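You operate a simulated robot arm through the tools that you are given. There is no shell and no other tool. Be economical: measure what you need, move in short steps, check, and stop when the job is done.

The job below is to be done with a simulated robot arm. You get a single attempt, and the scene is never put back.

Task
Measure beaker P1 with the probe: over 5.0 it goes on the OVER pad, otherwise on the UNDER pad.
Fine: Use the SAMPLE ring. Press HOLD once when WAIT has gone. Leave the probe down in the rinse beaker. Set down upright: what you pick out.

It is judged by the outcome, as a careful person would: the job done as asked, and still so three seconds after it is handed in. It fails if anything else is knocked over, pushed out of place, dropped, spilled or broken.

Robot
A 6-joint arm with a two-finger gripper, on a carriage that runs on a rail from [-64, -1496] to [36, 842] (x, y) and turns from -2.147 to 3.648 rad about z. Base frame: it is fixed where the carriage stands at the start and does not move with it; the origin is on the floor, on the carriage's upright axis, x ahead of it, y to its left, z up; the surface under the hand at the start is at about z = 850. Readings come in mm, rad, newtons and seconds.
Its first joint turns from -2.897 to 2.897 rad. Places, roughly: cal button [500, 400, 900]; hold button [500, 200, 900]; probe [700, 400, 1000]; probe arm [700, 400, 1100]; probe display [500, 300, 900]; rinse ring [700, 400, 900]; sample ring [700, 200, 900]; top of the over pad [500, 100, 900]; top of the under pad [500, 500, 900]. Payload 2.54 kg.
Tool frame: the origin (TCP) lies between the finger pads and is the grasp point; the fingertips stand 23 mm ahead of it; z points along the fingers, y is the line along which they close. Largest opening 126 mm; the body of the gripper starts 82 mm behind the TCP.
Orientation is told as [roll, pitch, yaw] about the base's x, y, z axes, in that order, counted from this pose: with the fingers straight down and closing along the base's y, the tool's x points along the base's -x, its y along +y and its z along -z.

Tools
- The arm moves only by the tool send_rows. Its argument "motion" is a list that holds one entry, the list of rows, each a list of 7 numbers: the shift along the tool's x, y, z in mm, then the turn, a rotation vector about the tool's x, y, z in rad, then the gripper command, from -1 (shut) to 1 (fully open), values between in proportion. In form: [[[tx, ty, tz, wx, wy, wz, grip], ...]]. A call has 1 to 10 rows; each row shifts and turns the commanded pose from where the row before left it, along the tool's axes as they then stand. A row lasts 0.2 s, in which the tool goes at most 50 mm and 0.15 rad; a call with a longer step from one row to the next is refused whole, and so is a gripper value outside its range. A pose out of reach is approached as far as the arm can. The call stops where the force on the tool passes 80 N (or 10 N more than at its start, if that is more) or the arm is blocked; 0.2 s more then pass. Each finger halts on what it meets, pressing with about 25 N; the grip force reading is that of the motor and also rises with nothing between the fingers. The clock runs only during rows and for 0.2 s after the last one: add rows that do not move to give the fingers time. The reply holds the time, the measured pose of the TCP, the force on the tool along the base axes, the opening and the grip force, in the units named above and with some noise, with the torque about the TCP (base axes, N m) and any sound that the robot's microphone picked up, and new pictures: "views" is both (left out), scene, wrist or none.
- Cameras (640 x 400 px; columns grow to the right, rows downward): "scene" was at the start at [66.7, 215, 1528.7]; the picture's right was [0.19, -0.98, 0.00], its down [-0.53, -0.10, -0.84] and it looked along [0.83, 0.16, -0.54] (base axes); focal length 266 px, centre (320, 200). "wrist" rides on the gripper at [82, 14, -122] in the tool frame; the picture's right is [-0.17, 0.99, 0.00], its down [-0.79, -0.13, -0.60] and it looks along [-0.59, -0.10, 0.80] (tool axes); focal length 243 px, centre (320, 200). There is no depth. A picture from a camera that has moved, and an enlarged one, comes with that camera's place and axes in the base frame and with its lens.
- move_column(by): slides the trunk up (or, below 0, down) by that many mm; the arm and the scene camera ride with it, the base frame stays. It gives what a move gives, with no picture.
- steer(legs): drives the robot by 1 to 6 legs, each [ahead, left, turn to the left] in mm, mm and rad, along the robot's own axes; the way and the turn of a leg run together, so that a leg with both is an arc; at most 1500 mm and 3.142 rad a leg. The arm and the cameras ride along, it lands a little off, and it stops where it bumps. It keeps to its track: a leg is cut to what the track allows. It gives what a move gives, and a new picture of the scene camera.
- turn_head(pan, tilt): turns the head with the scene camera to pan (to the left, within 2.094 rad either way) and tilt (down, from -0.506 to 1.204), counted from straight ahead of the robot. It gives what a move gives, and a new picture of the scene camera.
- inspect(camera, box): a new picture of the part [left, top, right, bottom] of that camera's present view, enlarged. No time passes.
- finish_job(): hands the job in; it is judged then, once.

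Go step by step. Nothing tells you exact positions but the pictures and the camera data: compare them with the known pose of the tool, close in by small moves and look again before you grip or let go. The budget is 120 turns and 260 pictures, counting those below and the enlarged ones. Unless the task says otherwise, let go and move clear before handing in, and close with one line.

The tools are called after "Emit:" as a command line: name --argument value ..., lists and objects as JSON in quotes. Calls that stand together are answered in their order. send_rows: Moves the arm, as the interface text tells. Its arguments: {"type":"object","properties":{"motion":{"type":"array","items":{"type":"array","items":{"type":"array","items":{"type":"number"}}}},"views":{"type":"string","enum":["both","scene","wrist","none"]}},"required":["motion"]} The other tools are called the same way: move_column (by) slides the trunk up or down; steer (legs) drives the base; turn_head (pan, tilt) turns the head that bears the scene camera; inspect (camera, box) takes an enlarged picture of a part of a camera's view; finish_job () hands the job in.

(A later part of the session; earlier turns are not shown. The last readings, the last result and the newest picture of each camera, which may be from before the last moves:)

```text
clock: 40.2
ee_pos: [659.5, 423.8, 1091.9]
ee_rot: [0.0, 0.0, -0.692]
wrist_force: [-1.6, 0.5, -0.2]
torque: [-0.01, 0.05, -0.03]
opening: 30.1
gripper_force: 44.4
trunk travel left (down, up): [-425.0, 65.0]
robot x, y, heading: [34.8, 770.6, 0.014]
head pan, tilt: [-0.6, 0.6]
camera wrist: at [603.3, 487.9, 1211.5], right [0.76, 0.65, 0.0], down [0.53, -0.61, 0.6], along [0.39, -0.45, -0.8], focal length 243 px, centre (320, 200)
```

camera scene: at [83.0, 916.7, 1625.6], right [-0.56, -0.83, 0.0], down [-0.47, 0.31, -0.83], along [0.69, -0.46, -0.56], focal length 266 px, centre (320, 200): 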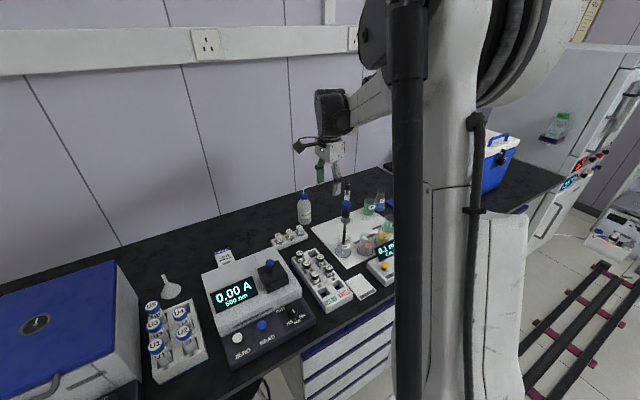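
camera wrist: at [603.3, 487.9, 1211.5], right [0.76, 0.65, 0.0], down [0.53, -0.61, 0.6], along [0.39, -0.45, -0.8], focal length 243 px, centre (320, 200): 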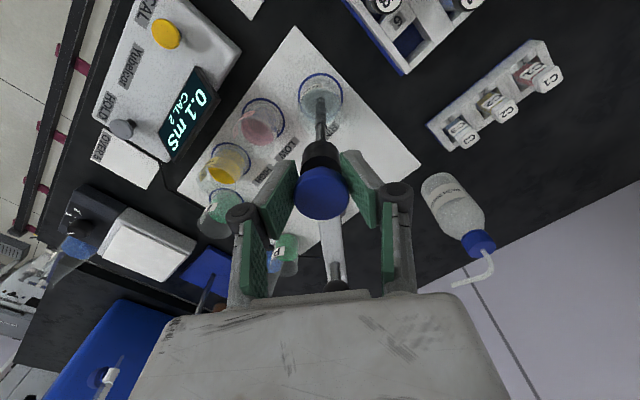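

Knob gripped (30 mm). I'll lift 20 mm and see what rises.

Emit:
send_rows --motion '[[[0, 0, -10, 0, 0, 0, -0.8], [0, 0, -10, 0, 0, 0, -0.8], [0, 0, 0, 0, 0, 0, -0.8]]]' --views "wrist"

```text
clock: 41.0
ee_pos: [658.8, 424.7, 1111.7]
ee_rot: [0.0, 0.002, -0.692]
wrist_force: [-4.2, 2.1, -1.4]
torque: [0.06, 0.1, -0.13]
opening: 30.2
gripper_force: 43.9
trunk travel left (down, up): [-425.0, 65.0]
robot x, y, heading: [29.5, 765.8, 0.013]
head pan, tilt: [-0.6, 0.6]
camera wrist: at [603.4, 488.0, 1231.5], right [0.76, 0.65, 0.0], down [0.53, -0.61, 0.6], along [0.39, -0.45, -0.8], focal length 243 px, centre (320, 200)
```

wrist: 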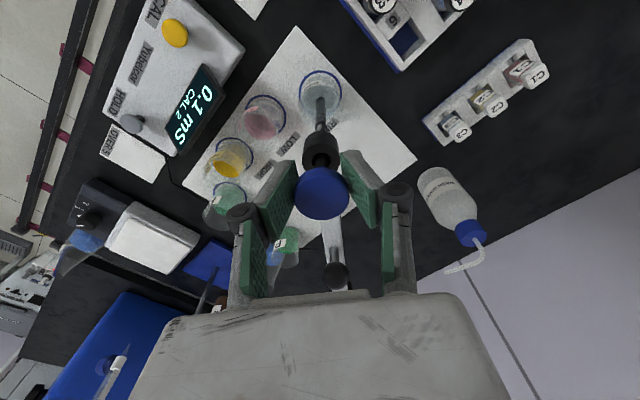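

The probe slides up through its collar. I'll keep lifting and watch the force.

Emit:
send_rows --motion '[[[1, 0, -12, 0, 0, 0, -0.8], [0, 0, -12, 0, 0, 0, -0.8], [0, 0, -12, 0, 0, 0, -0.8], [0, 0, -12, 0, 0, 0, -0.8], [0, 0, -10, 0, 0, 0, -0.8], [0, 0, 0, 0, 0, 0, -0.8]]]' --views "both"

```text
clock: 42.4
ee_pos: [658.7, 423.9, 1168.6]
ee_rot: [0.001, -0.002, -0.691]
wrist_force: [6.4, -3.3, 1.8]
torque: [-0.12, -0.3, 0.36]
opening: 30.2
gripper_force: 45.2
trunk travel left (down, up): [-425.0, 65.0]
robot x, y, heading: [39.2, 765.3, 0.008]
head pan, tilt: [-0.6, 0.6]
camera scene: at [83.7, 916.1, 1625.7], right [-0.56, -0.83, 0.0], down [-0.47, 0.31, -0.82], along [0.69, -0.46, -0.57], focal length 266 px, centre (320, 200)
camera wrist: at [602.7, 487.3, 1289.0], right [0.76, 0.65, 0.0], down [0.53, -0.61, 0.6], along [0.39, -0.45, -0.8], focal length 243 px, centre (320, 200)
```

scene: 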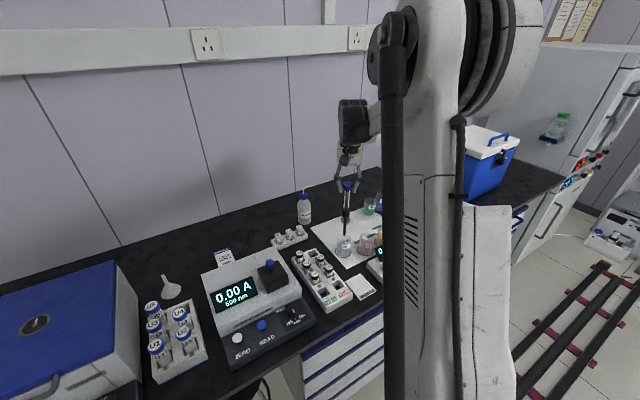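
wrist: 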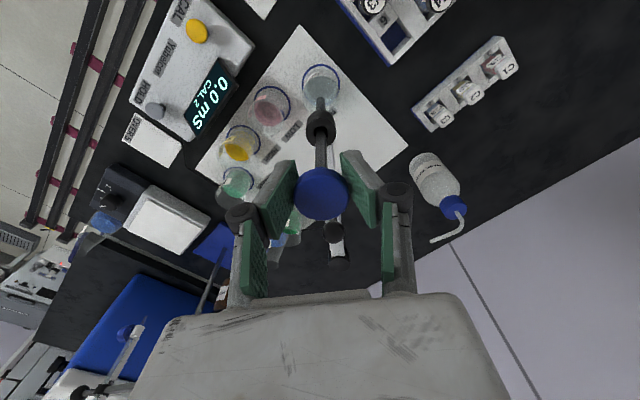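

The display reads 0.0, so the tip is out of the liquid. I'll check the tip height.

Emit:
inspect --camera "scene" --box '[310, 150, 400, 280]'

Emit:
inspect --camera "wrist" --box '[250, 50, 380, 150]'

```text
3.08 times, centred on (355, 215) of scene
camera zoom: at [83.7, 916.1, 1625.7], right [-0.56, -0.83, 0.0], down [-0.47, 0.31, -0.82], along [0.69, -0.46, -0.57], focal length 818 px, centre (212, 154)
```

zoom: 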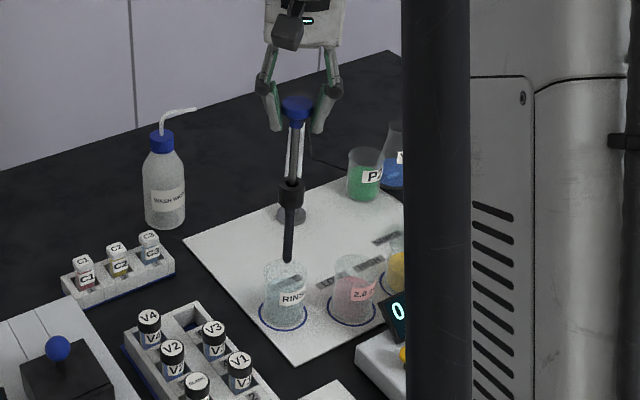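

```text
4.00 times, centred on (315, 100) of wrist
camera zoom: at [602.7, 487.3, 1289.0], right [0.76, 0.65, 0.0], down [0.53, -0.61, 0.6], along [0.39, -0.45, -0.8], focal length 970 px, centre (340, 600)
```

zoom: 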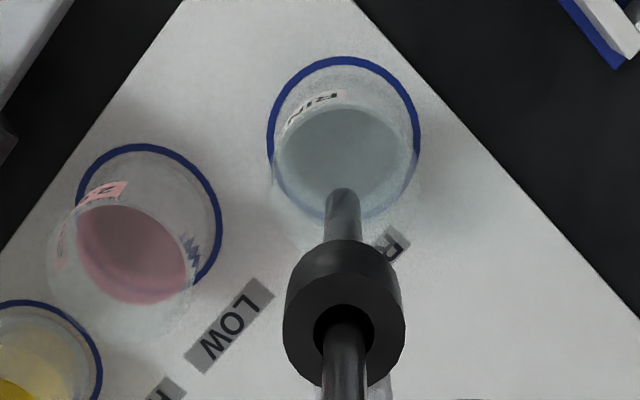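

The tip is about level with the rim; I'll lift 25–30 mm more.

Emit:
send_rows --motion '[[[0, 0, -10, 0, 0, 0, -0.8], [0, 0, -10, 0, 0, 0, -0.8], [0, 0, -8, 0, 0, 0, -0.8], [0, 0, 0, 0, 0, 0, -0.8]]]' --views "none"

Emit:
inspect --camera "scene" --box '[310, 150, 400, 280]'

```text
clock: 43.0
ee_pos: [660.4, 423.9, 1178.1]
ee_rot: [0.0, 0.003, -0.691]
wrist_force: [4.2, -2.7, -44.8]
torque: [-0.57, -0.87, 0.16]
opening: 34.5
gripper_force: 44.8
trunk travel left (down, up): [-425.0, 65.0]
robot x, y, heading: [30.4, 770.8, 0.009]
head pan, tilt: [-0.6, 0.6]
stopped in row 2: the force on the tool passed its limit at 94 N (the readings are from after the stop); the commanded pose is now the measured one
```

```text
3.08 times, centred on (355, 215) of scene
camera zoom: at [86.4, 914.4, 1625.6], right [-0.56, -0.83, 0.0], down [-0.47, 0.32, -0.82], along [0.68, -0.46, -0.57], focal length 818 px, centre (212, 154)
```

zoom: 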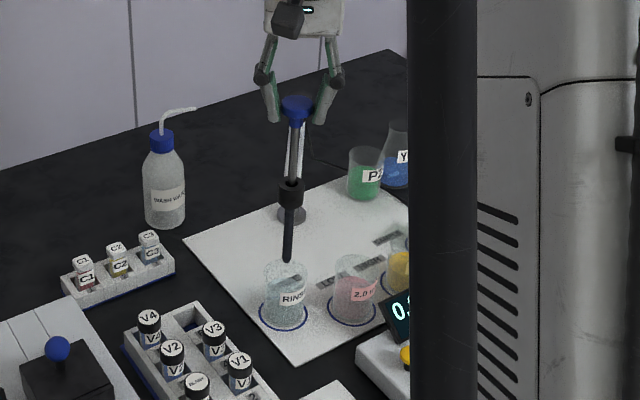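

The slide hit its top stop and the grip slipped a little. I'll relax 5 mm and check the clearance at the rim.

Emit:
send_rows --motion '[[[0, 0, 6, 0, 0, 0, -0.8], [0, 0, 0, 0, 0, 0, -0.8]]]' --views "none"

Emit:
inspect --camera "wrist" --box '[250, 50, 390, 230]'

Emit:
inspect --camera "scene" --box '[325, 210, 385, 270]'

```text
clock: 43.6
ee_pos: [659.1, 422.4, 1175.1]
ee_rot: [-0.001, 0.001, -0.69]
wrist_force: [19.8, -17.9, 1.8]
torque: [-0.58, -0.57, 0.01]
opening: 34.1
gripper_force: 44.4
trunk travel left (down, up): [-425.0, 65.0]
robot x, y, heading: [30.8, 768.9, 0.01]
head pan, tilt: [-0.6, 0.6]
```

```text
2.22 times, centred on (320, 140) of wrist
camera zoom: at [603.8, 486.1, 1296.1], right [0.76, 0.65, 0.0], down [0.53, -0.61, 0.6], along [0.39, -0.45, -0.8], focal length 539 px, centre (320, 333)
```

zoom: 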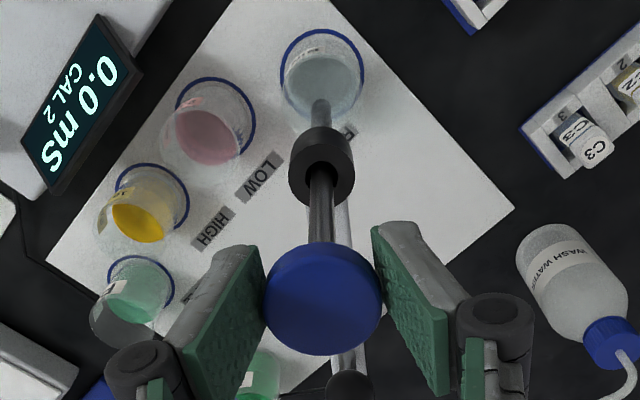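

```text
6.67 times, centred on (355, 240) of scene
camera zoom: at [85.2, 914.4, 1626.0], right [-0.56, -0.83, 0.0], down [-0.47, 0.32, -0.82], along [0.68, -0.46, -0.57], focal length 1773 px, centre (87, -67)
```

zoom: 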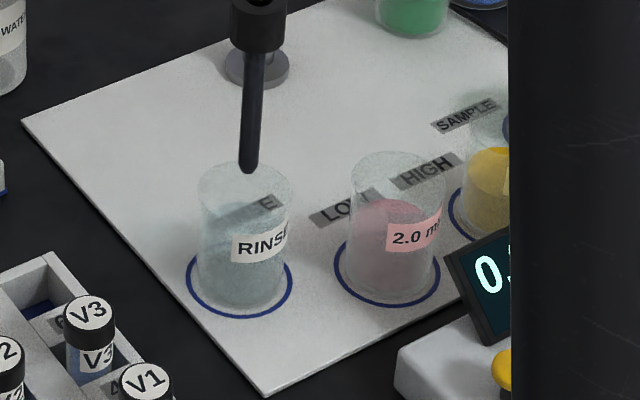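

The tip now clears the rim by about 10 mm. I'll swing the probe around the post (808,293; R≈196) with small arcs, turning the hand with it.

Emit:
send_rows --motion '[[[-1, -9.8, 0, 0, 0, -0.05, -0.8], [-0.5, -14.7, 0, 0, 0, -0.075, -0.8], [0, 0, 0, 0, 0, 0, -0.8]]]' --views "wrist"

```text
clock: 44.4
ee_pos: [644.1, 404.8, 1175.4]
ee_rot: [0.0, 0.003, -0.566]
wrist_force: [13.8, -9.5, -1.6]
torque: [-0.06, -0.2, 0.16]
opening: 34.2
gripper_force: 44.7
trunk travel left (down, up): [-425.0, 65.0]
robot x, y, heading: [35.1, 768.8, 0.013]
head pan, tilt: [-0.6, 0.6]
camera wrist: at [581.7, 460.3, 1296.2], right [0.67, 0.74, 0.0], down [0.6, -0.54, 0.59], along [0.44, -0.4, -0.8], focal length 243 px, centre (320, 200)
```

wrist: 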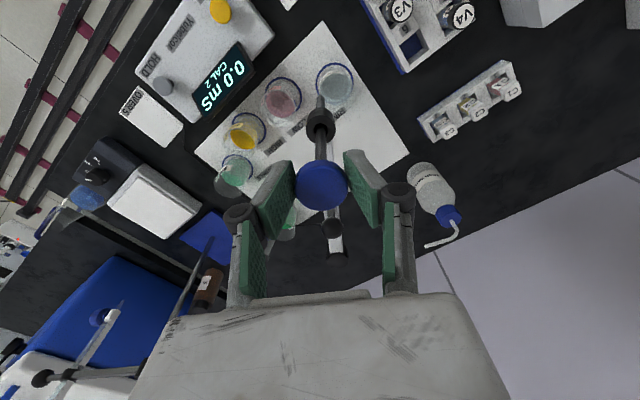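

The arm follows. I'll continue the arc.

Emit:
send_rows --motion '[[[-2, -19.6, 0, 0, 0, -0.1, -0.8], [-1, -19.6, 0, 0, 0, -0.1, -0.8], [-1, -19.6, 0, 0, 0, -0.1, -0.8], [-1, -19.6, 0, 0, 0, -0.1, -0.8], [-1, -19.6, 0, 0, 0, -0.1, -0.8], [0, 0, 0, 0, 0, 0, -0.8]]]' --views "wrist"

```text
clock: 45.8
ee_pos: [610.8, 311.1, 1176.7]
ee_rot: [0.002, -0.001, -0.066]
wrist_force: [-33.2, 4.1, -3.3]
torque: [0.05, 0.74, 0.12]
opening: 33.5
gripper_force: 45.0
trunk travel left (down, up): [-425.0, 65.0]
robot x, y, heading: [32.3, 768.8, 0.013]
head pan, tilt: [-0.6, 0.6]
camera wrist: at [528.7, 331.4, 1297.4], right [0.23, 0.97, 0.0], down [0.78, -0.19, 0.6], along [0.58, -0.14, -0.8], focal length 243 px, centre (320, 200)
```

wrist: 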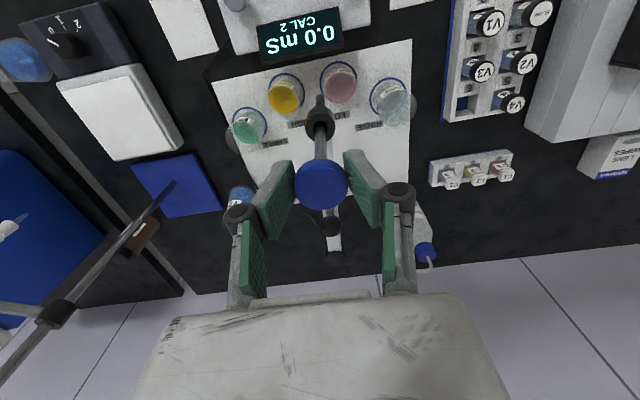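

Emit:
send_rows --motion '[[[3, 0, 0, 0, 0, 0, -0.8], [0, 0, 0, 0, 0, 0, -0.8]]]' --views "none"

```text
clock: 46.4
ee_pos: [610.9, 312.4, 1176.6]
ee_rot: [0.002, -0.001, -0.065]
wrist_force: [-13.2, 0.7, 0.4]
torque: [-0.1, -0.41, -0.08]
opening: 33.7
gripper_force: 44.5
trunk travel left (down, up): [-425.0, 65.0]
robot x, y, heading: [35.3, 765.1, 0.009]
head pan, tilt: [-0.6, 0.6]
```

Emit:
send_rows --motion '[[[1, -19.5, 0, 0, 0, -0.1, -0.8], [-1, -19.5, 0, 0, 0, -0.1, -0.8], [-1, -19.5, 0, 0, 0, -0.1, -0.8], [-1, -19.5, 0, 0, 0, -0.1, -0.8], [-1, -19.5, 0, 0, 0, -0.1, -0.8], [0, 0, 0, 0, 0, 0, -0.8]]]' --views "wrist"

```text
clock: 47.8
ee_pos: [624.7, 212.8, 1176.8]
ee_rot: [0.0, 0.0, 0.433]
wrist_force: [-25.8, -12.2, -6.6]
torque: [-0.36, 0.9, -0.13]
opening: 33.3
gripper_force: 45.0
trunk travel left (down, up): [-425.0, 65.0]
robot x, y, heading: [31.3, 768.4, 0.008]
head pan, tilt: [-0.6, 0.6]
camera wrist: at [543.1, 192.2, 1297.1], right [-0.26, 0.96, 0.0], down [0.77, 0.21, 0.6], along [0.58, 0.16, -0.8], focal length 243 px, centre (320, 200)
```

wrist: 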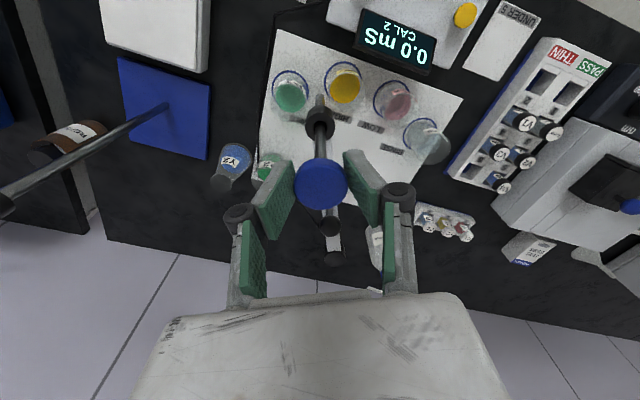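

Emit:
send_rows --motion '[[[4, 0, 0, 0, 0, 0, -0.8], [-0.7, -16.4, 0, 0, 0, -0.083, -0.8], [-0.7, -16.4, 0, 0, 0, -0.083, -0.8], [-0.7, -16.4, 0, 0, 0, -0.083, -0.8], [0, 0, 0, 0, 0, 0, -0.8]]]' --views "both"

Emit:
inspect --camera "wrist" --box '[240, 50, 400, 200]'

```text
clock: 49.0
ee_pos: [646.7, 172.4, 1175.8]
ee_rot: [0.002, 0.0, 0.683]
wrist_force: [-17.6, -15.3, -0.3]
torque: [-0.4, 0.44, -0.1]
opening: 33.3
gripper_force: 45.2
trunk travel left (down, up): [-425.0, 65.0]
robot x, y, heading: [35.5, 768.8, 0.009]
head pan, tilt: [-0.6, 0.6]
camera scene: at [81.3, 914.7, 1625.9], right [-0.56, -0.83, 0.0], down [-0.47, 0.32, -0.83], along [0.69, -0.46, -0.56], focal length 266 px, centre (320, 200)
camera wrist: at [574.1, 131.1, 1296.0], right [-0.49, 0.87, 0.0], down [0.7, 0.4, 0.6], along [0.52, 0.3, -0.8], focal length 243 px, centre (320, 200)
```

scene: 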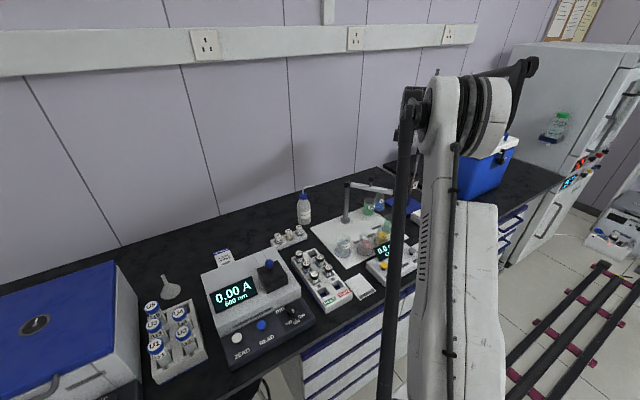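
wrist: 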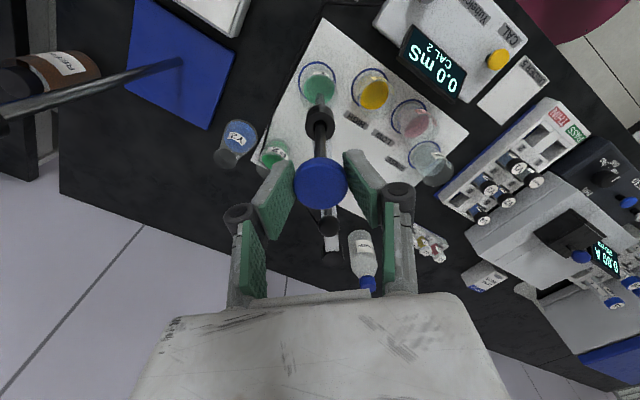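

```text
2.67 times, centred on (320, 125) of wrist
camera zoom: at [574.1, 131.1, 1296.0], right [-0.49, 0.87, 0.0], down [0.7, 0.4, 0.6], along [0.52, 0.3, -0.8], focal length 647 px, centre (320, 400)
```

zoom: 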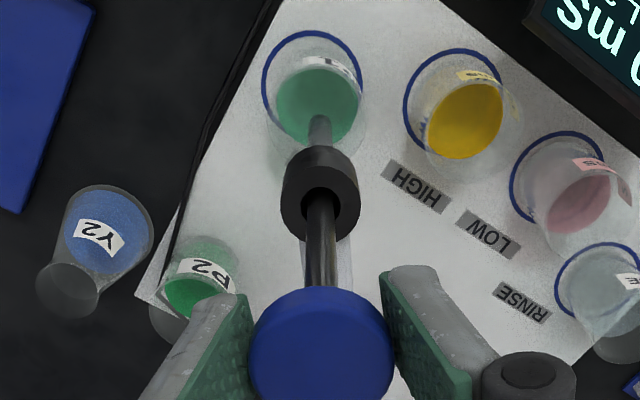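

The probe is a few mm short of the ring centre line; I'll swing about 5 mm more.

Emit:
send_rows --motion '[[[2.5, -5, 0, 0, 0, -0.027, -0.8], [0, 0, 0, 0, 0, 0, -0.8], [0, 0, 0, 0, 0, 0, -0.8]]]' --views "none"

Emit:
inspect --camera "wrist" --box '[240, 50, 400, 200]'

```text
clock: 49.8
ee_pos: [650.1, 168.1, 1175.9]
ee_rot: [0.001, -0.001, 0.711]
wrist_force: [-10.5, -8.3, -1.3]
torque: [0.01, 0.02, 0.12]
opening: 33.2
gripper_force: 45.4
trunk travel left (down, up): [-425.0, 65.0]
robot x, y, heading: [31.4, 767.7, 0.012]
head pan, tilt: [-0.6, 0.6]
```

```text
2.67 times, centred on (320, 125) of wrist
camera zoom: at [578.2, 125.3, 1296.3], right [-0.52, 0.85, 0.0], down [0.69, 0.41, 0.6], along [0.51, 0.31, -0.8], focal length 647 px, centre (320, 400)
```

zoom: 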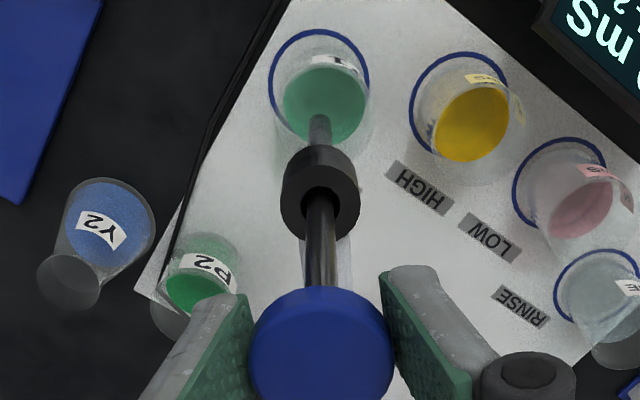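

Aligned over P1. I'll lower the probe into it.

Emit:
send_rows --motion '[[[0, 0, 12, 0, 0, 0, -0.8], [0, 0, 12, 0, 0, 0, -0.8], [0, 0, 12, 0, 0, 0, -0.8], [0, 0, 12, 0, 0, 0, -0.8], [0, 0, 12, 0, 0, 0, -0.8], [0, 0, 10, 0, 0, 0, -0.8], [0, 0, 0, 0, 0, 0, -0.8]]]' --views "both"

```text
clock: 51.4
ee_pos: [650.0, 169.4, 1105.4]
ee_rot: [0.001, 0.0, 0.712]
wrist_force: [-3.9, -2.4, -1.6]
torque: [-0.02, 0.03, 0.06]
opening: 33.4
gripper_force: 45.4
trunk travel left (down, up): [-425.0, 65.0]
robot x, y, heading: [31.6, 768.6, 0.01]
head pan, tilt: [-0.6, 0.6]
camera scene: at [82.7, 916.1, 1625.7], right [-0.56, -0.83, 0.0], down [-0.47, 0.31, -0.83], along [0.69, -0.46, -0.56], focal length 266 px, centre (320, 200)
camera wrist: at [578.1, 125.8, 1226.4], right [-0.52, 0.86, 0.0], down [0.69, 0.41, 0.6], along [0.51, 0.31, -0.8], focal length 243 px, centre (320, 200)
```

scene: 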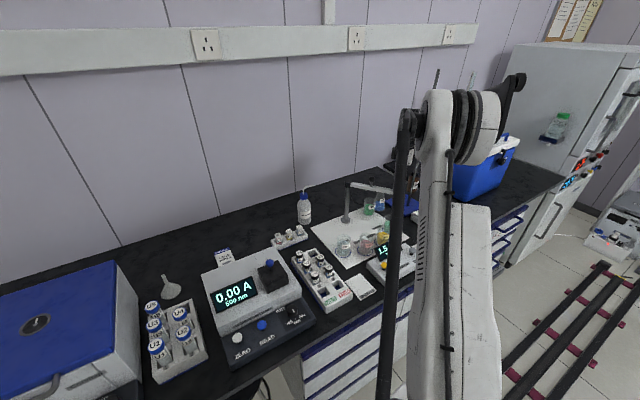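
wrist: 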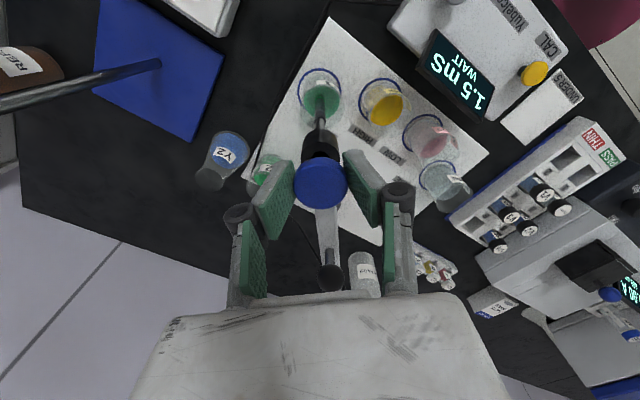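

The display shows "1.5 mS WAIT". I'll seat the probe the last few mm and wait.

Emit:
send_rows --motion '[[[0, 0, 4, 0, 0, 0, -0.8], [0, 0, 4, 0, 0, 0, -0.8], [0, 0, 0, 0, 0, 0, -0.8], [0, 0, 0, 0, 0, 0, -0.8]]]' --views "wrist"

```text
clock: 52.4
ee_pos: [651.3, 169.0, 1098.2]
ee_rot: [0.002, 0.0, 0.71]
wrist_force: [-2.0, -0.5, -1.2]
torque: [0.06, 0.01, 0.27]
opening: 33.4
gripper_force: 44.6
trunk travel left (down, up): [-425.0, 65.0]
robot x, y, heading: [31.6, 767.3, 0.006]
head pan, tilt: [-0.6, 0.6]
camera wrist: at [578.1, 125.8, 1218.4], right [-0.52, 0.86, 0.0], down [0.69, 0.41, 0.6], along [0.51, 0.31, -0.8], focal length 243 px, centre (320, 200)
```

wrist: 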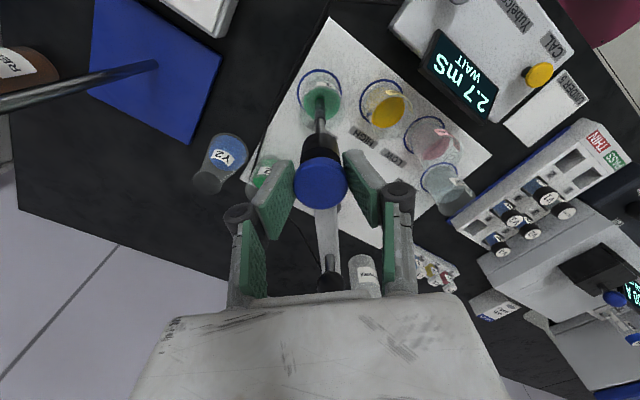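

Emit:
send_rows --motion '[[[0, 0, 2, 0, 0, 0, -0.8], [0, 0, 1.5, 0, 0, 0, -0.8], [0, 0, 0, 0, 0, 0, -0.8], [0, 0, 0, 0, 0, 0, -0.8], [0, 0, 0, 0, 0, 0, -0.8], [0, 0, 0, 0, 0, 0, -0.8]]]' --views "wrist"

```text
clock: 53.8
ee_pos: [651.0, 168.5, 1095.8]
ee_rot: [0.001, 0.001, 0.71]
wrist_force: [-1.8, -0.6, 17.6]
torque: [0.02, 0.02, 0.16]
opening: 32.6
gripper_force: 44.5
trunk travel left (down, up): [-425.0, 65.0]
robot x, y, heading: [31.5, 769.7, 0.01]
head pan, tilt: [-0.6, 0.6]
camera wrist: at [577.7, 126.6, 1215.9], right [-0.52, 0.86, 0.0], down [0.69, 0.41, 0.6], along [0.51, 0.31, -0.8], focal length 243 px, centre (320, 200)
```

wrist: 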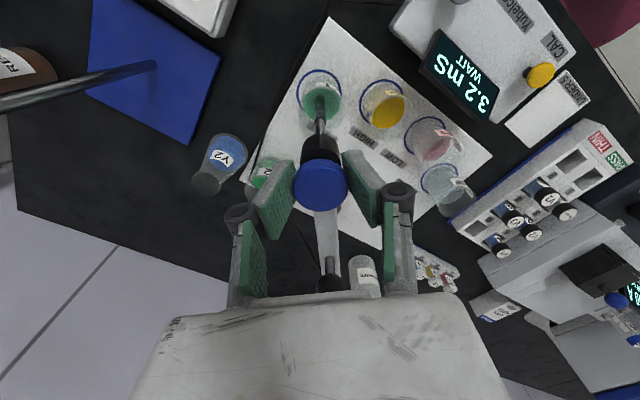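

The probe is seated and the reading is 3.2, still WAIT. I'll let go, rise, and wait for it to settle.

Emit:
send_rows --motion '[[[0, 0, 0, 0, 0, 0, -0.3], [0, 0, 0, 0, 0, 0, 0], [0, 0, 0, 0, 0, 0, 0], [0, 0, -30, 0, 0, 0, 0], [0, 0, -40, 0, 0, 0, 0], [0, 0, -40, 0, 0, 0, 0], [0, 0, 0, 0, 0, 0, 0], [0, 0, 0, 0, 0, 0, 0], [0, 0, 0, 0, 0, 0, 0], [0, 0, 0, 0, 0, 0, 0]]]' --views "wrist"

Emit:
inspect --camera "wrist" --box '[280, 0, 600, 200]'

```text
clock: 56.0
ee_pos: [652.1, 167.6, 1205.4]
ee_rot: [0.002, -0.001, 0.71]
wrist_force: [0.4, -0.3, 0.1]
torque: [0.01, -0.02, -0.01]
opening: 63.1
gripper_force: 0.3
trunk travel left (down, up): [-425.0, 65.0]
robot x, y, heading: [32.7, 767.7, 0.015]
head pan, tilt: [-0.6, 0.6]
camera wrist: at [579.0, 125.9, 1326.4], right [-0.52, 0.86, 0.0], down [0.69, 0.41, 0.6], along [0.51, 0.31, -0.8], focal length 243 px, centre (320, 200)
```

wrist: 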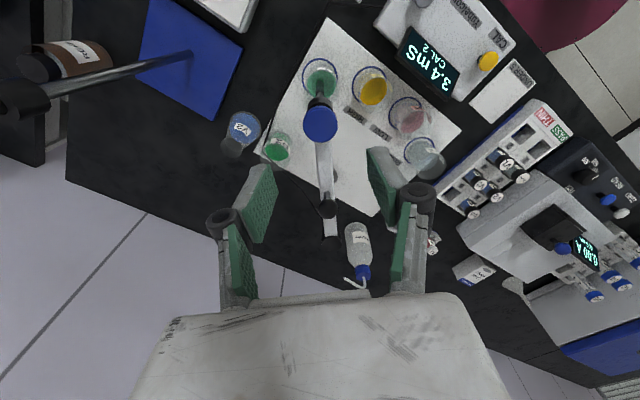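

```text
2.00 times, centred on (440, 100) of wrist
camera zoom: at [579.0, 125.9, 1326.4], right [-0.52, 0.86, 0.0], down [0.69, 0.41, 0.6], along [0.51, 0.31, -0.8], focal length 485 px, centre (80, 400)
```

zoom: 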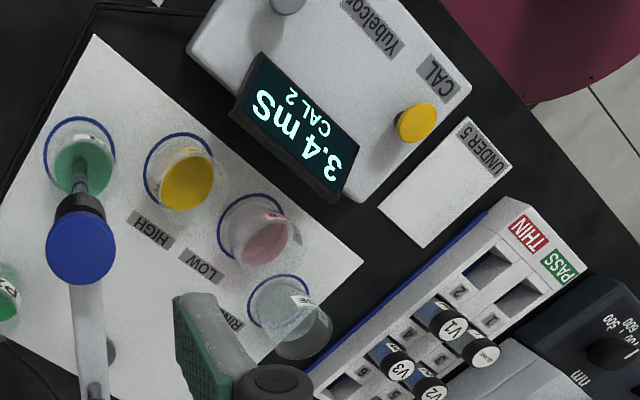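

WAIT has gone: 3.4 mS on a meter still showing CAL 2 (two points stored). So P1 will go to UNDER. Next I'll shut the fingers and go above the HOLD button.

Emit:
send_rows --motion '[[[16, 32.3, 0, 0, 0, 0, -0.5], [16, 32.3, 0, 0, 0, 0, -1], [16, 32.3, 0, 0, 0, 0, -1], [16, 32.3, 0, 0, 0, 0, -1], [16, 32.3, 0, 0, 0, 0, -1], [0, 0, 45, 0, 0, 0, -1], [0, 0, 45, 0, 0, 0, -1], [0, 0, 45, 0, 0, 0, -1]]]' --views "wrist"

```text
clock: 57.8
ee_pos: [485.6, 240.1, 1069.0]
ee_rot: [0.003, -0.001, 0.709]
wrist_force: [-1.7, -0.3, -0.5]
torque: [0.0, -0.04, 0.0]
opening: 0.1
gripper_force: 25.5
trunk travel left (down, up): [-425.0, 65.0]
robot x, y, heading: [33.8, 760.0, 0.012]
head pan, tilt: [-0.6, 0.6]
camera wrist: at [412.9, 198.3, 1189.8], right [-0.52, 0.86, 0.0], down [0.69, 0.41, 0.6], along [0.51, 0.31, -0.8], focal length 243 px, centre (320, 200)
```

wrist: 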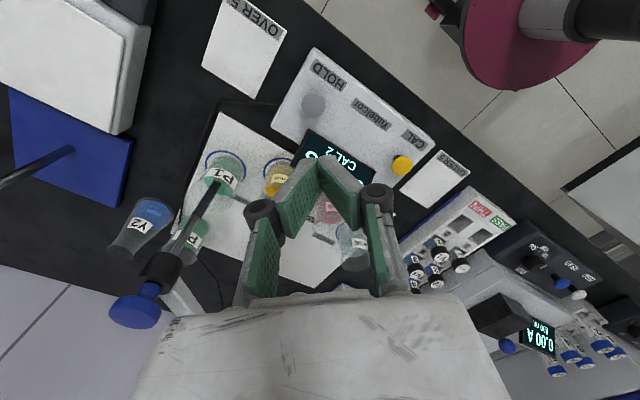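

Emit:
send_rows --motion '[[[8.4, -2, 20, 0, 0, 0, -1], [0, 0, 40, 0, 0, 0, -1], [0, 0, 38, 0, 0, 0, -1], [0, 0, 0, 0, 0, 0, -1]]]' --views "wrist"

Emit:
inspect --camera "wrist" --box '[220, 60, 420, 220]'

```text
clock: 58.8
ee_pos: [477.9, 232.4, 969.4]
ee_rot: [0.001, -0.002, 0.711]
wrist_force: [0.5, -0.9, 0.2]
torque: [-0.01, -0.04, -0.01]
opening: 0.0
gripper_force: 25.3
trunk travel left (down, up): [-425.0, 65.0]
robot x, y, heading: [28.5, 768.5, 0.011]
head pan, tilt: [-0.6, 0.6]
camera wrist: at [407.0, 190.3, 1090.2], right [-0.52, 0.86, 0.0], down [0.69, 0.41, 0.6], along [0.51, 0.31, -0.8], focal length 243 px, centre (320, 200)
```

wrist: 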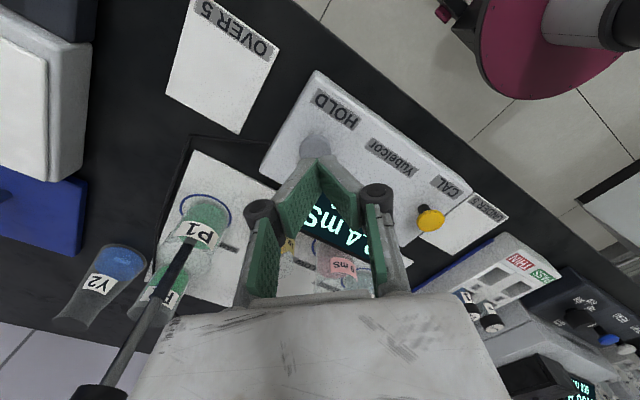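

```text
2.50 times, centred on (320, 140) of wrist
camera zoom: at [407.0, 190.3, 1090.2], right [-0.52, 0.86, 0.0], down [0.69, 0.41, 0.6], along [0.51, 0.31, -0.8], focal length 606 px, centre (320, 350)
```

zoom: 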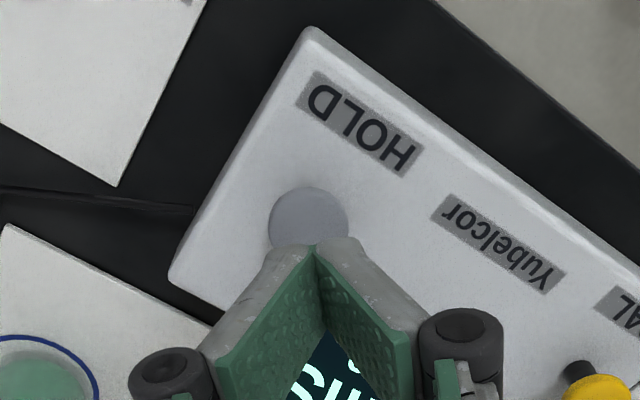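

The button is right below the fingertips. I'll descend slowly until I feel it.

Emit:
send_rows --motion '[[[-0.9, -2, 12, 0, 0, 0, -1], [0, 0, 12, 0, 0, 0, -1], [0, 0, 0, 0, 0, 0, -1]]]' --views "wrist"

Emit:
inspect --camera "wrist" --box '[220, 60, 420, 220]'

```text
clock: 59.6
ee_pos: [481.3, 230.6, 946.8]
ee_rot: [0.001, 0.0, 0.711]
wrist_force: [0.0, 0.1, -0.4]
torque: [0.0, -0.02, 0.0]
opening: 0.0
gripper_force: 25.3
trunk travel left (down, up): [-425.0, 65.0]
robot x, y, heading: [32.9, 769.0, 0.013]
head pan, tilt: [-0.6, 0.6]
camera wrist: at [409.1, 188.4, 1066.9], right [-0.52, 0.86, 0.0], down [0.69, 0.41, 0.6], along [0.51, 0.31, -0.8], focal length 243 px, centre (320, 200)
```

wrist: 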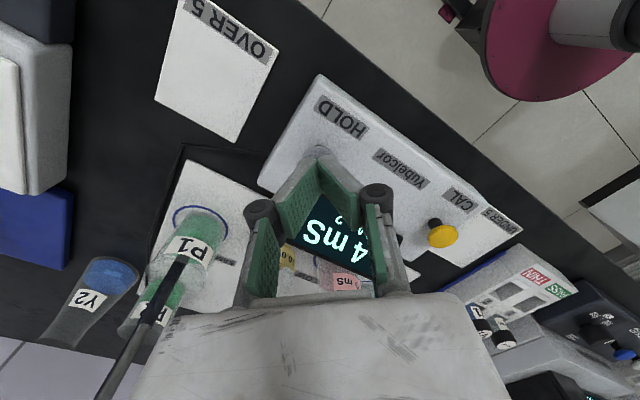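

```text
2.50 times, centred on (320, 140) of wrist
camera zoom: at [409.1, 188.4, 1066.9], right [-0.52, 0.86, 0.0], down [0.69, 0.41, 0.6], along [0.51, 0.31, -0.8], focal length 606 px, centre (320, 350)
```

zoom: 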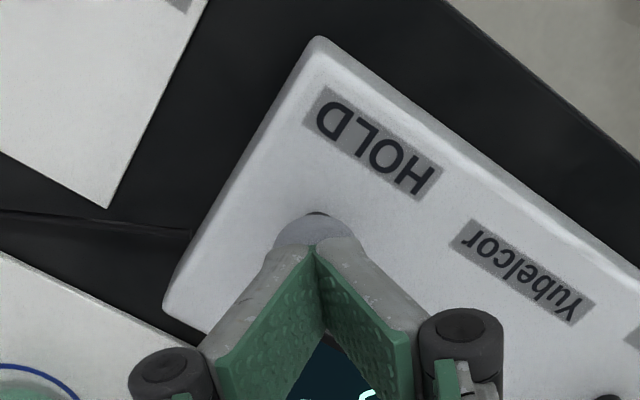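

Emit:
send_rows --motion '[[[0, 0, 3, 0, 0, 0, -1], [0, 0, 3, 0, 0, 0, -1], [0, 0, 0, 0, 0, 0, -1]]]' --views "wrist"

```text
clock: 60.4
ee_pos: [482.1, 230.4, 941.1]
ee_rot: [0.002, 0.001, 0.71]
wrist_force: [0.7, 0.1, -0.6]
torque: [0.01, -0.01, 0.01]
opening: 0.0
gripper_force: 25.9
trunk travel left (down, up): [-425.0, 65.0]
robot x, y, heading: [30.8, 763.7, 0.009]
head pan, tilt: [-0.6, 0.6]
camera wrist: at [409.4, 188.2, 1061.5], right [-0.52, 0.86, 0.0], down [0.69, 0.41, 0.6], along [0.51, 0.31, -0.8], focal length 243 px, centre (320, 200)
```

wrist: 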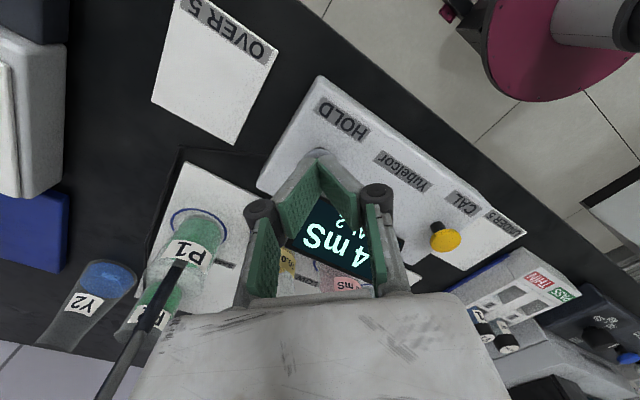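

Emit:
send_rows --motion '[[[0, 0, 3, 0, 0, 0, -1], [0, 0, 3, 0, 0, 0, -1], [0, 0, 0, 0, 0, 0, -1]]]' --views "none"

```text
clock: 61.2
ee_pos: [482.5, 230.8, 935.4]
ee_rot: [0.002, 0.002, 0.711]
wrist_force: [0.4, -0.2, 0.2]
torque: [0.01, -0.01, -0.02]
opening: 0.0
gripper_force: 25.3
trunk travel left (down, up): [-425.0, 65.0]
robot x, y, heading: [33.1, 766.8, 0.006]
head pan, tilt: [-0.6, 0.6]
```

Emit:
send_rows --motion '[[[0, 0, 3, 0, 0, 0, -1], [0, 0, 2, 0, 0, 0, -1], [0, 0, 0, 0, 0, 0, -1]]]' --views "wrist"

Emit:
inspect --camera "wrist" --box '[260, 100, 420, 260]'

```text
clock: 62.0
ee_pos: [482.3, 231.0, 930.2]
ee_rot: [0.002, 0.001, 0.71]
wrist_force: [-0.7, -0.8, 0.8]
torque: [-0.03, 0.0, 0.01]
opening: 5.9
gripper_force: 28.7
trunk travel left (down, up): [-425.0, 65.0]
robot x, y, heading: [36.9, 766.2, 0.007]
head pan, tilt: [-0.6, 0.6]
camera wrist: at [409.4, 188.7, 1051.0], right [-0.52, 0.86, 0.0], down [0.69, 0.41, 0.6], along [0.51, 0.31, -0.8], focal length 243 px, centre (320, 200)
```

wrist: 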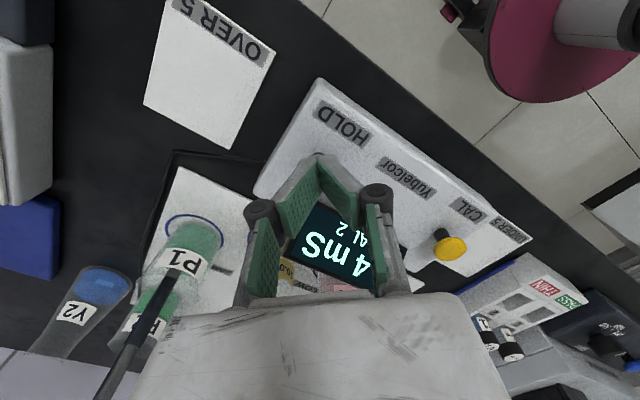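

```text
2.50 times, centred on (340, 180) of wrist
camera zoom: at [409.4, 188.7, 1051.0], right [-0.52, 0.86, 0.0], down [0.69, 0.41, 0.6], along [0.51, 0.31, -0.8], focal length 606 px, centre (270, 250)
```

zoom: 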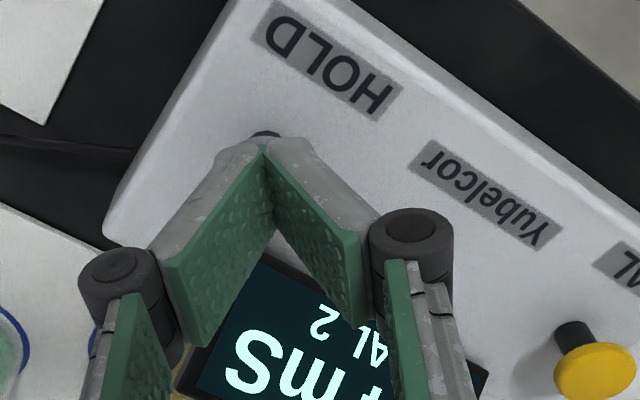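

The closed fingertips are parting on the domed button, and HOLD hasn't triggered. I'll back up and press with one fingertip centred instead.

Emit:
send_rows --motion '[[[0, 0, -10, 0, 0, 0, -1], [0, 0, 0, 0, 0, 0, -1], [0, 6, 0, 0, 0, 0, -1], [0, 0, 5, 0, 0, 0, -1], [0, 0, 0, 0, 0, 0, -1]]]' --views "wrist"

Emit:
inspect --camera "wrist" --box '[260, 100, 420, 260]'

```text
clock: 63.2
ee_pos: [477.8, 235.5, 935.9]
ee_rot: [0.003, 0.0, 0.712]
wrist_force: [-0.6, 0.6, 0.3]
torque: [0.01, 0.04, -0.01]
opening: 0.1
gripper_force: 28.2
trunk travel left (down, up): [-425.0, 65.0]
robot x, y, heading: [29.0, 766.0, 0.006]
head pan, tilt: [-0.6, 0.6]
camera wrist: at [405.3, 193.2, 1056.3], right [-0.52, 0.86, 0.0], down [0.69, 0.41, 0.6], along [0.51, 0.31, -0.8], focal length 243 px, centre (320, 200)
```

wrist: 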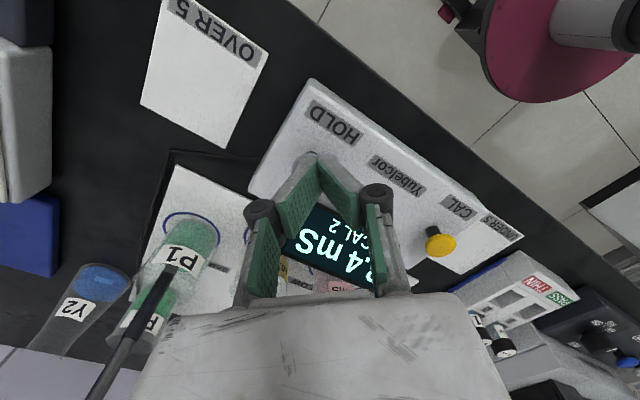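

```text
2.50 times, centred on (340, 180) of wrist
camera zoom: at [405.3, 193.2, 1056.3], right [-0.52, 0.86, 0.0], down [0.69, 0.41, 0.6], along [0.51, 0.31, -0.8], focal length 606 px, centre (270, 250)
```

zoom: 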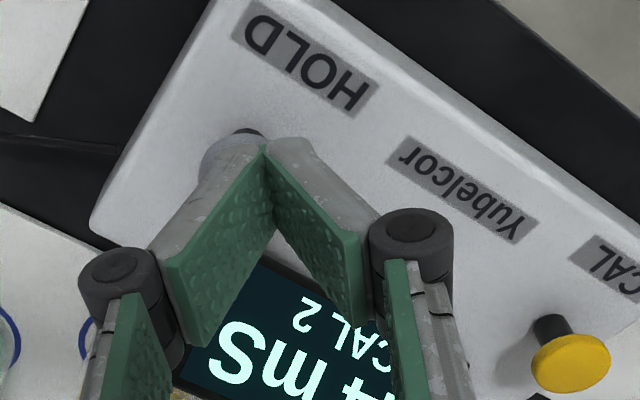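

Emit:
send_rows --motion '[[[0, 0, 3, 0, 0, 0, -1], [0, 0, 3, 0, 0, 0, -1], [0, 0, 0, 0, 0, 0, -1]]]' --views "none"

Emit:
inspect --camera "wrist" --box '[260, 100, 420, 260]'

```text
clock: 64.0
ee_pos: [477.4, 235.7, 929.6]
ee_rot: [0.001, 0.0, 0.711]
wrist_force: [0.2, 0.2, 1.0]
torque: [-0.02, 0.03, -0.01]
opening: 5.9
gripper_force: 27.9
trunk travel left (down, up): [-425.0, 65.0]
robot x, y, heading: [33.3, 770.2, 0.005]
head pan, tilt: [-0.6, 0.6]
```

```text
2.50 times, centred on (340, 180) of wrist
camera zoom: at [405.5, 192.8, 1049.8], right [-0.52, 0.86, 0.0], down [0.69, 0.41, 0.6], along [0.51, 0.31, -0.8], focal length 606 px, centre (270, 250)
```

zoom: 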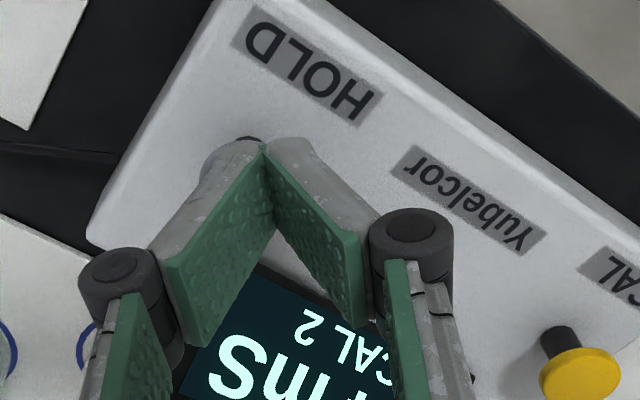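

Emit:
send_rows --motion '[[[0, 0, 2, 0, 0, 0, -1], [0, 0, 2, 0, 0, 0, -1], [0, 0, 0, 0, 0, 0, -1]]]' --views "none"

Emit:
inspect --camera "wrist" --box '[260, 100, 420, 260]'

```text
clock: 64.8
ee_pos: [478.7, 235.1, 925.9]
ee_rot: [0.001, 0.001, 0.711]
wrist_force: [-1.6, -0.2, 0.8]
torque: [0.02, 0.0, 0.01]
opening: 6.1
gripper_force: 28.7
trunk travel left (down, up): [-425.0, 65.0]
robot x, y, heading: [32.9, 770.3, 0.013]
head pan, tilt: [-0.6, 0.6]
```

```text
2.50 times, centred on (340, 180) of wrist
camera zoom: at [405.8, 192.9, 1046.3], right [-0.52, 0.86, 0.0], down [0.69, 0.41, 0.6], along [0.51, 0.31, -0.8], focal length 606 px, centre (270, 250)
```

zoom: 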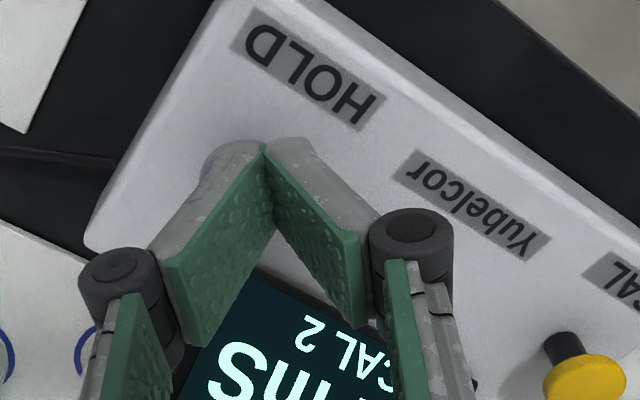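

Emit:
send_rows --motion '[[[0, 0, 2, 0, 0, 0, -1], [0, 0, 2, 0, 0, 0, -1], [0, 0, 0, 0, 0, 0, -1]]]' --views "wrist"

Emit:
inspect --camera "scene" --box '[330, 180, 450, 280]'

```text
clock: 65.6
ee_pos: [477.2, 235.9, 921.9]
ee_rot: [0.002, 0.002, 0.711]
wrist_force: [0.8, -0.5, 2.4]
torque: [0.01, -0.02, 0.01]
opening: 6.1
gripper_force: 28.3
trunk travel left (down, up): [-425.0, 65.0]
robot x, y, heading: [33.3, 768.1, 0.009]
head pan, tilt: [-0.6, 0.6]
heard: click
camera wrist: at [405.6, 193.1, 1042.4], right [-0.52, 0.86, 0.0], down [0.69, 0.41, 0.6], along [0.51, 0.31, -0.8], focal length 243 px, centre (320, 200)
```

wrist: 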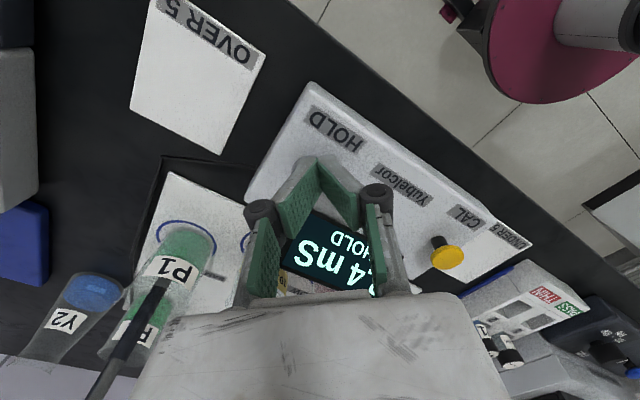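

```text
4.00 times, centred on (390, 230) of scene
camera zoom: at [82.9, 916.6, 1625.6], right [-0.56, -0.83, 0.0], down [-0.47, 0.31, -0.83], along [0.69, -0.46, -0.56], focal length 1064 px, centre (40, 80)
```

zoom: 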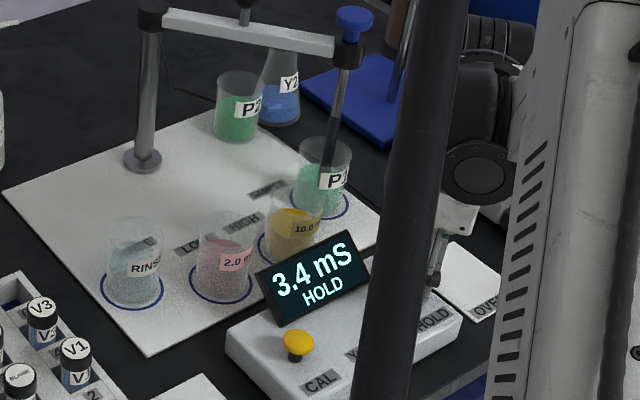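

Click heard and HOLD shows 3.4 mS. I'll rise and return over the probe knob.

Emit:
send_rows --motion '[[[0, 0, -10, 0, 0, 0, -1], [0, 0, -30, 0, 0, 0, -1], [0, 0, -45, 0, 0, 0, -1], [0, 0, -45, 0, 0, 0, -1], [0, 0, -45, 0, 0, 0, -0.6], [0, 0, -45, 0, 0, 0, 0], [0, 0, -45, 0, 0, 0, 0], [0, 0, -18, 0, 0, 0, 0]]]' --views "none"

Emit:
send_rows --motion '[[[-17.5, -33, 0, 0, 0, 0, 0], [-17.5, -33, 0, 0, 0, 0, 0], [-17.5, -33, 0, 0, 0, 0, 0], [-17.5, -33, 0, 0, 0, 0, 0], [-17.5, -33, 0, 0, 0, 0, 0], [0, 0, 40, 0, 0, 0, 0], [0, 0, 35, 0, 0, 0, 0], [0, 0, 0, 0, 0, 0, 0]]]' --views "both"

```text
clock: 67.4
ee_pos: [476.7, 234.5, 1207.1]
ee_rot: [0.001, 0.001, 0.711]
wrist_force: [-0.9, 0.1, -0.5]
torque: [-0.01, -0.05, -0.02]
opening: 63.3
gripper_force: 0.0
trunk travel left (down, up): [-425.0, 65.0]
robot x, y, heading: [32.8, 763.7, 0.009]
head pan, tilt: [-0.6, 0.6]
```

```text
clock: 69.2
ee_pos: [652.3, 166.1, 1130.4]
ee_rot: [0.002, -0.002, 0.712]
wrist_force: [0.0, 0.4, -0.3]
torque: [0.03, 0.01, -0.03]
opening: 63.1
gripper_force: 0.1
trunk travel left (down, up): [-425.0, 65.0]
robot x, y, heading: [32.0, 772.7, 0.009]
head pan, tilt: [-0.6, 0.6]
camera scene: at [83.5, 916.2, 1625.7], right [-0.56, -0.83, 0.0], down [-0.47, 0.31, -0.82], along [0.69, -0.46, -0.57], focal length 266 px, centre (320, 200)
camera wrist: at [580.1, 124.3, 1250.8], right [-0.52, 0.86, 0.0], down [0.69, 0.41, 0.6], along [0.51, 0.31, -0.8], focal length 243 px, centre (320, 200)
```

scene: 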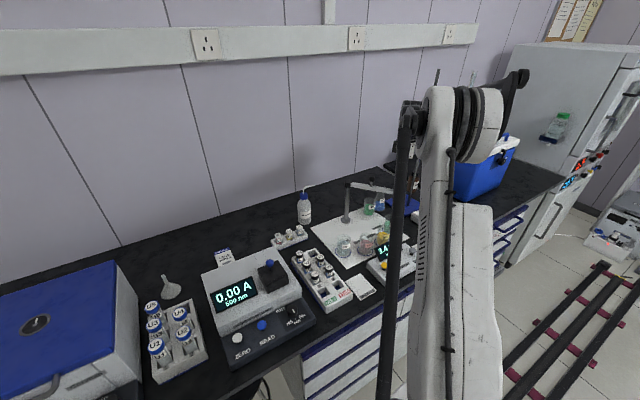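
wrist: 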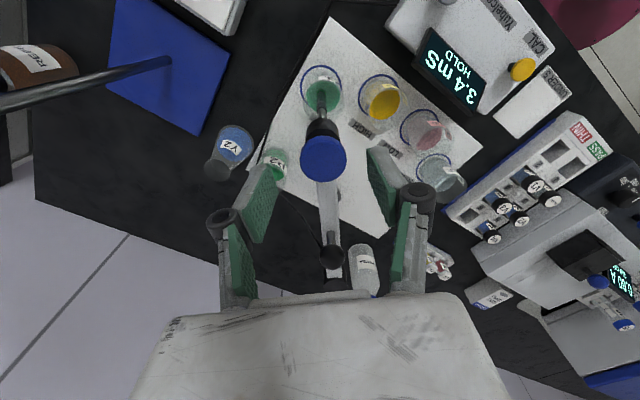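

Emit:
send_rows --motion '[[[2.5, 1.5, 15, 0, 0, 0, 0], [0, 0, 15, 0, 0, 0, 0], [0, 0, 9, 0, 0, 0, 0], [0, 0, 0, 0, 0, 0, -0.4], [0, 0, 0, 0, 0, 0, -0.8], [0, 0, 0, 0, 0, 0, -0.8], [0, 0, 0, 0, 0, 0, -0.8]]]' --views "wrist"

```text
clock: 70.8
ee_pos: [648.8, 166.7, 1092.5]
ee_rot: [0.001, 0.001, 0.711]
wrist_force: [-1.9, -0.4, -0.6]
torque: [0.03, 0.0, 0.17]
opening: 30.5
gripper_force: 45.2
trunk travel left (down, up): [-425.0, 65.0]
robot x, y, heading: [32.0, 764.9, 0.012]
head pan, tilt: [-0.6, 0.6]
camera wrist: at [576.9, 123.6, 1212.0], right [-0.52, 0.86, 0.0], down [0.69, 0.41, 0.6], along [0.51, 0.31, -0.8], focal length 243 px, centre (320, 200)
```

wrist: 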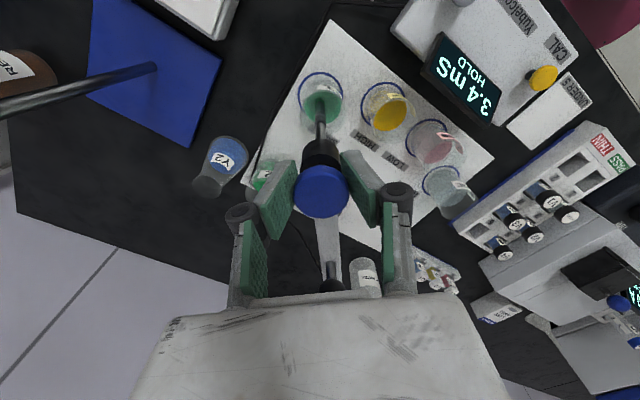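

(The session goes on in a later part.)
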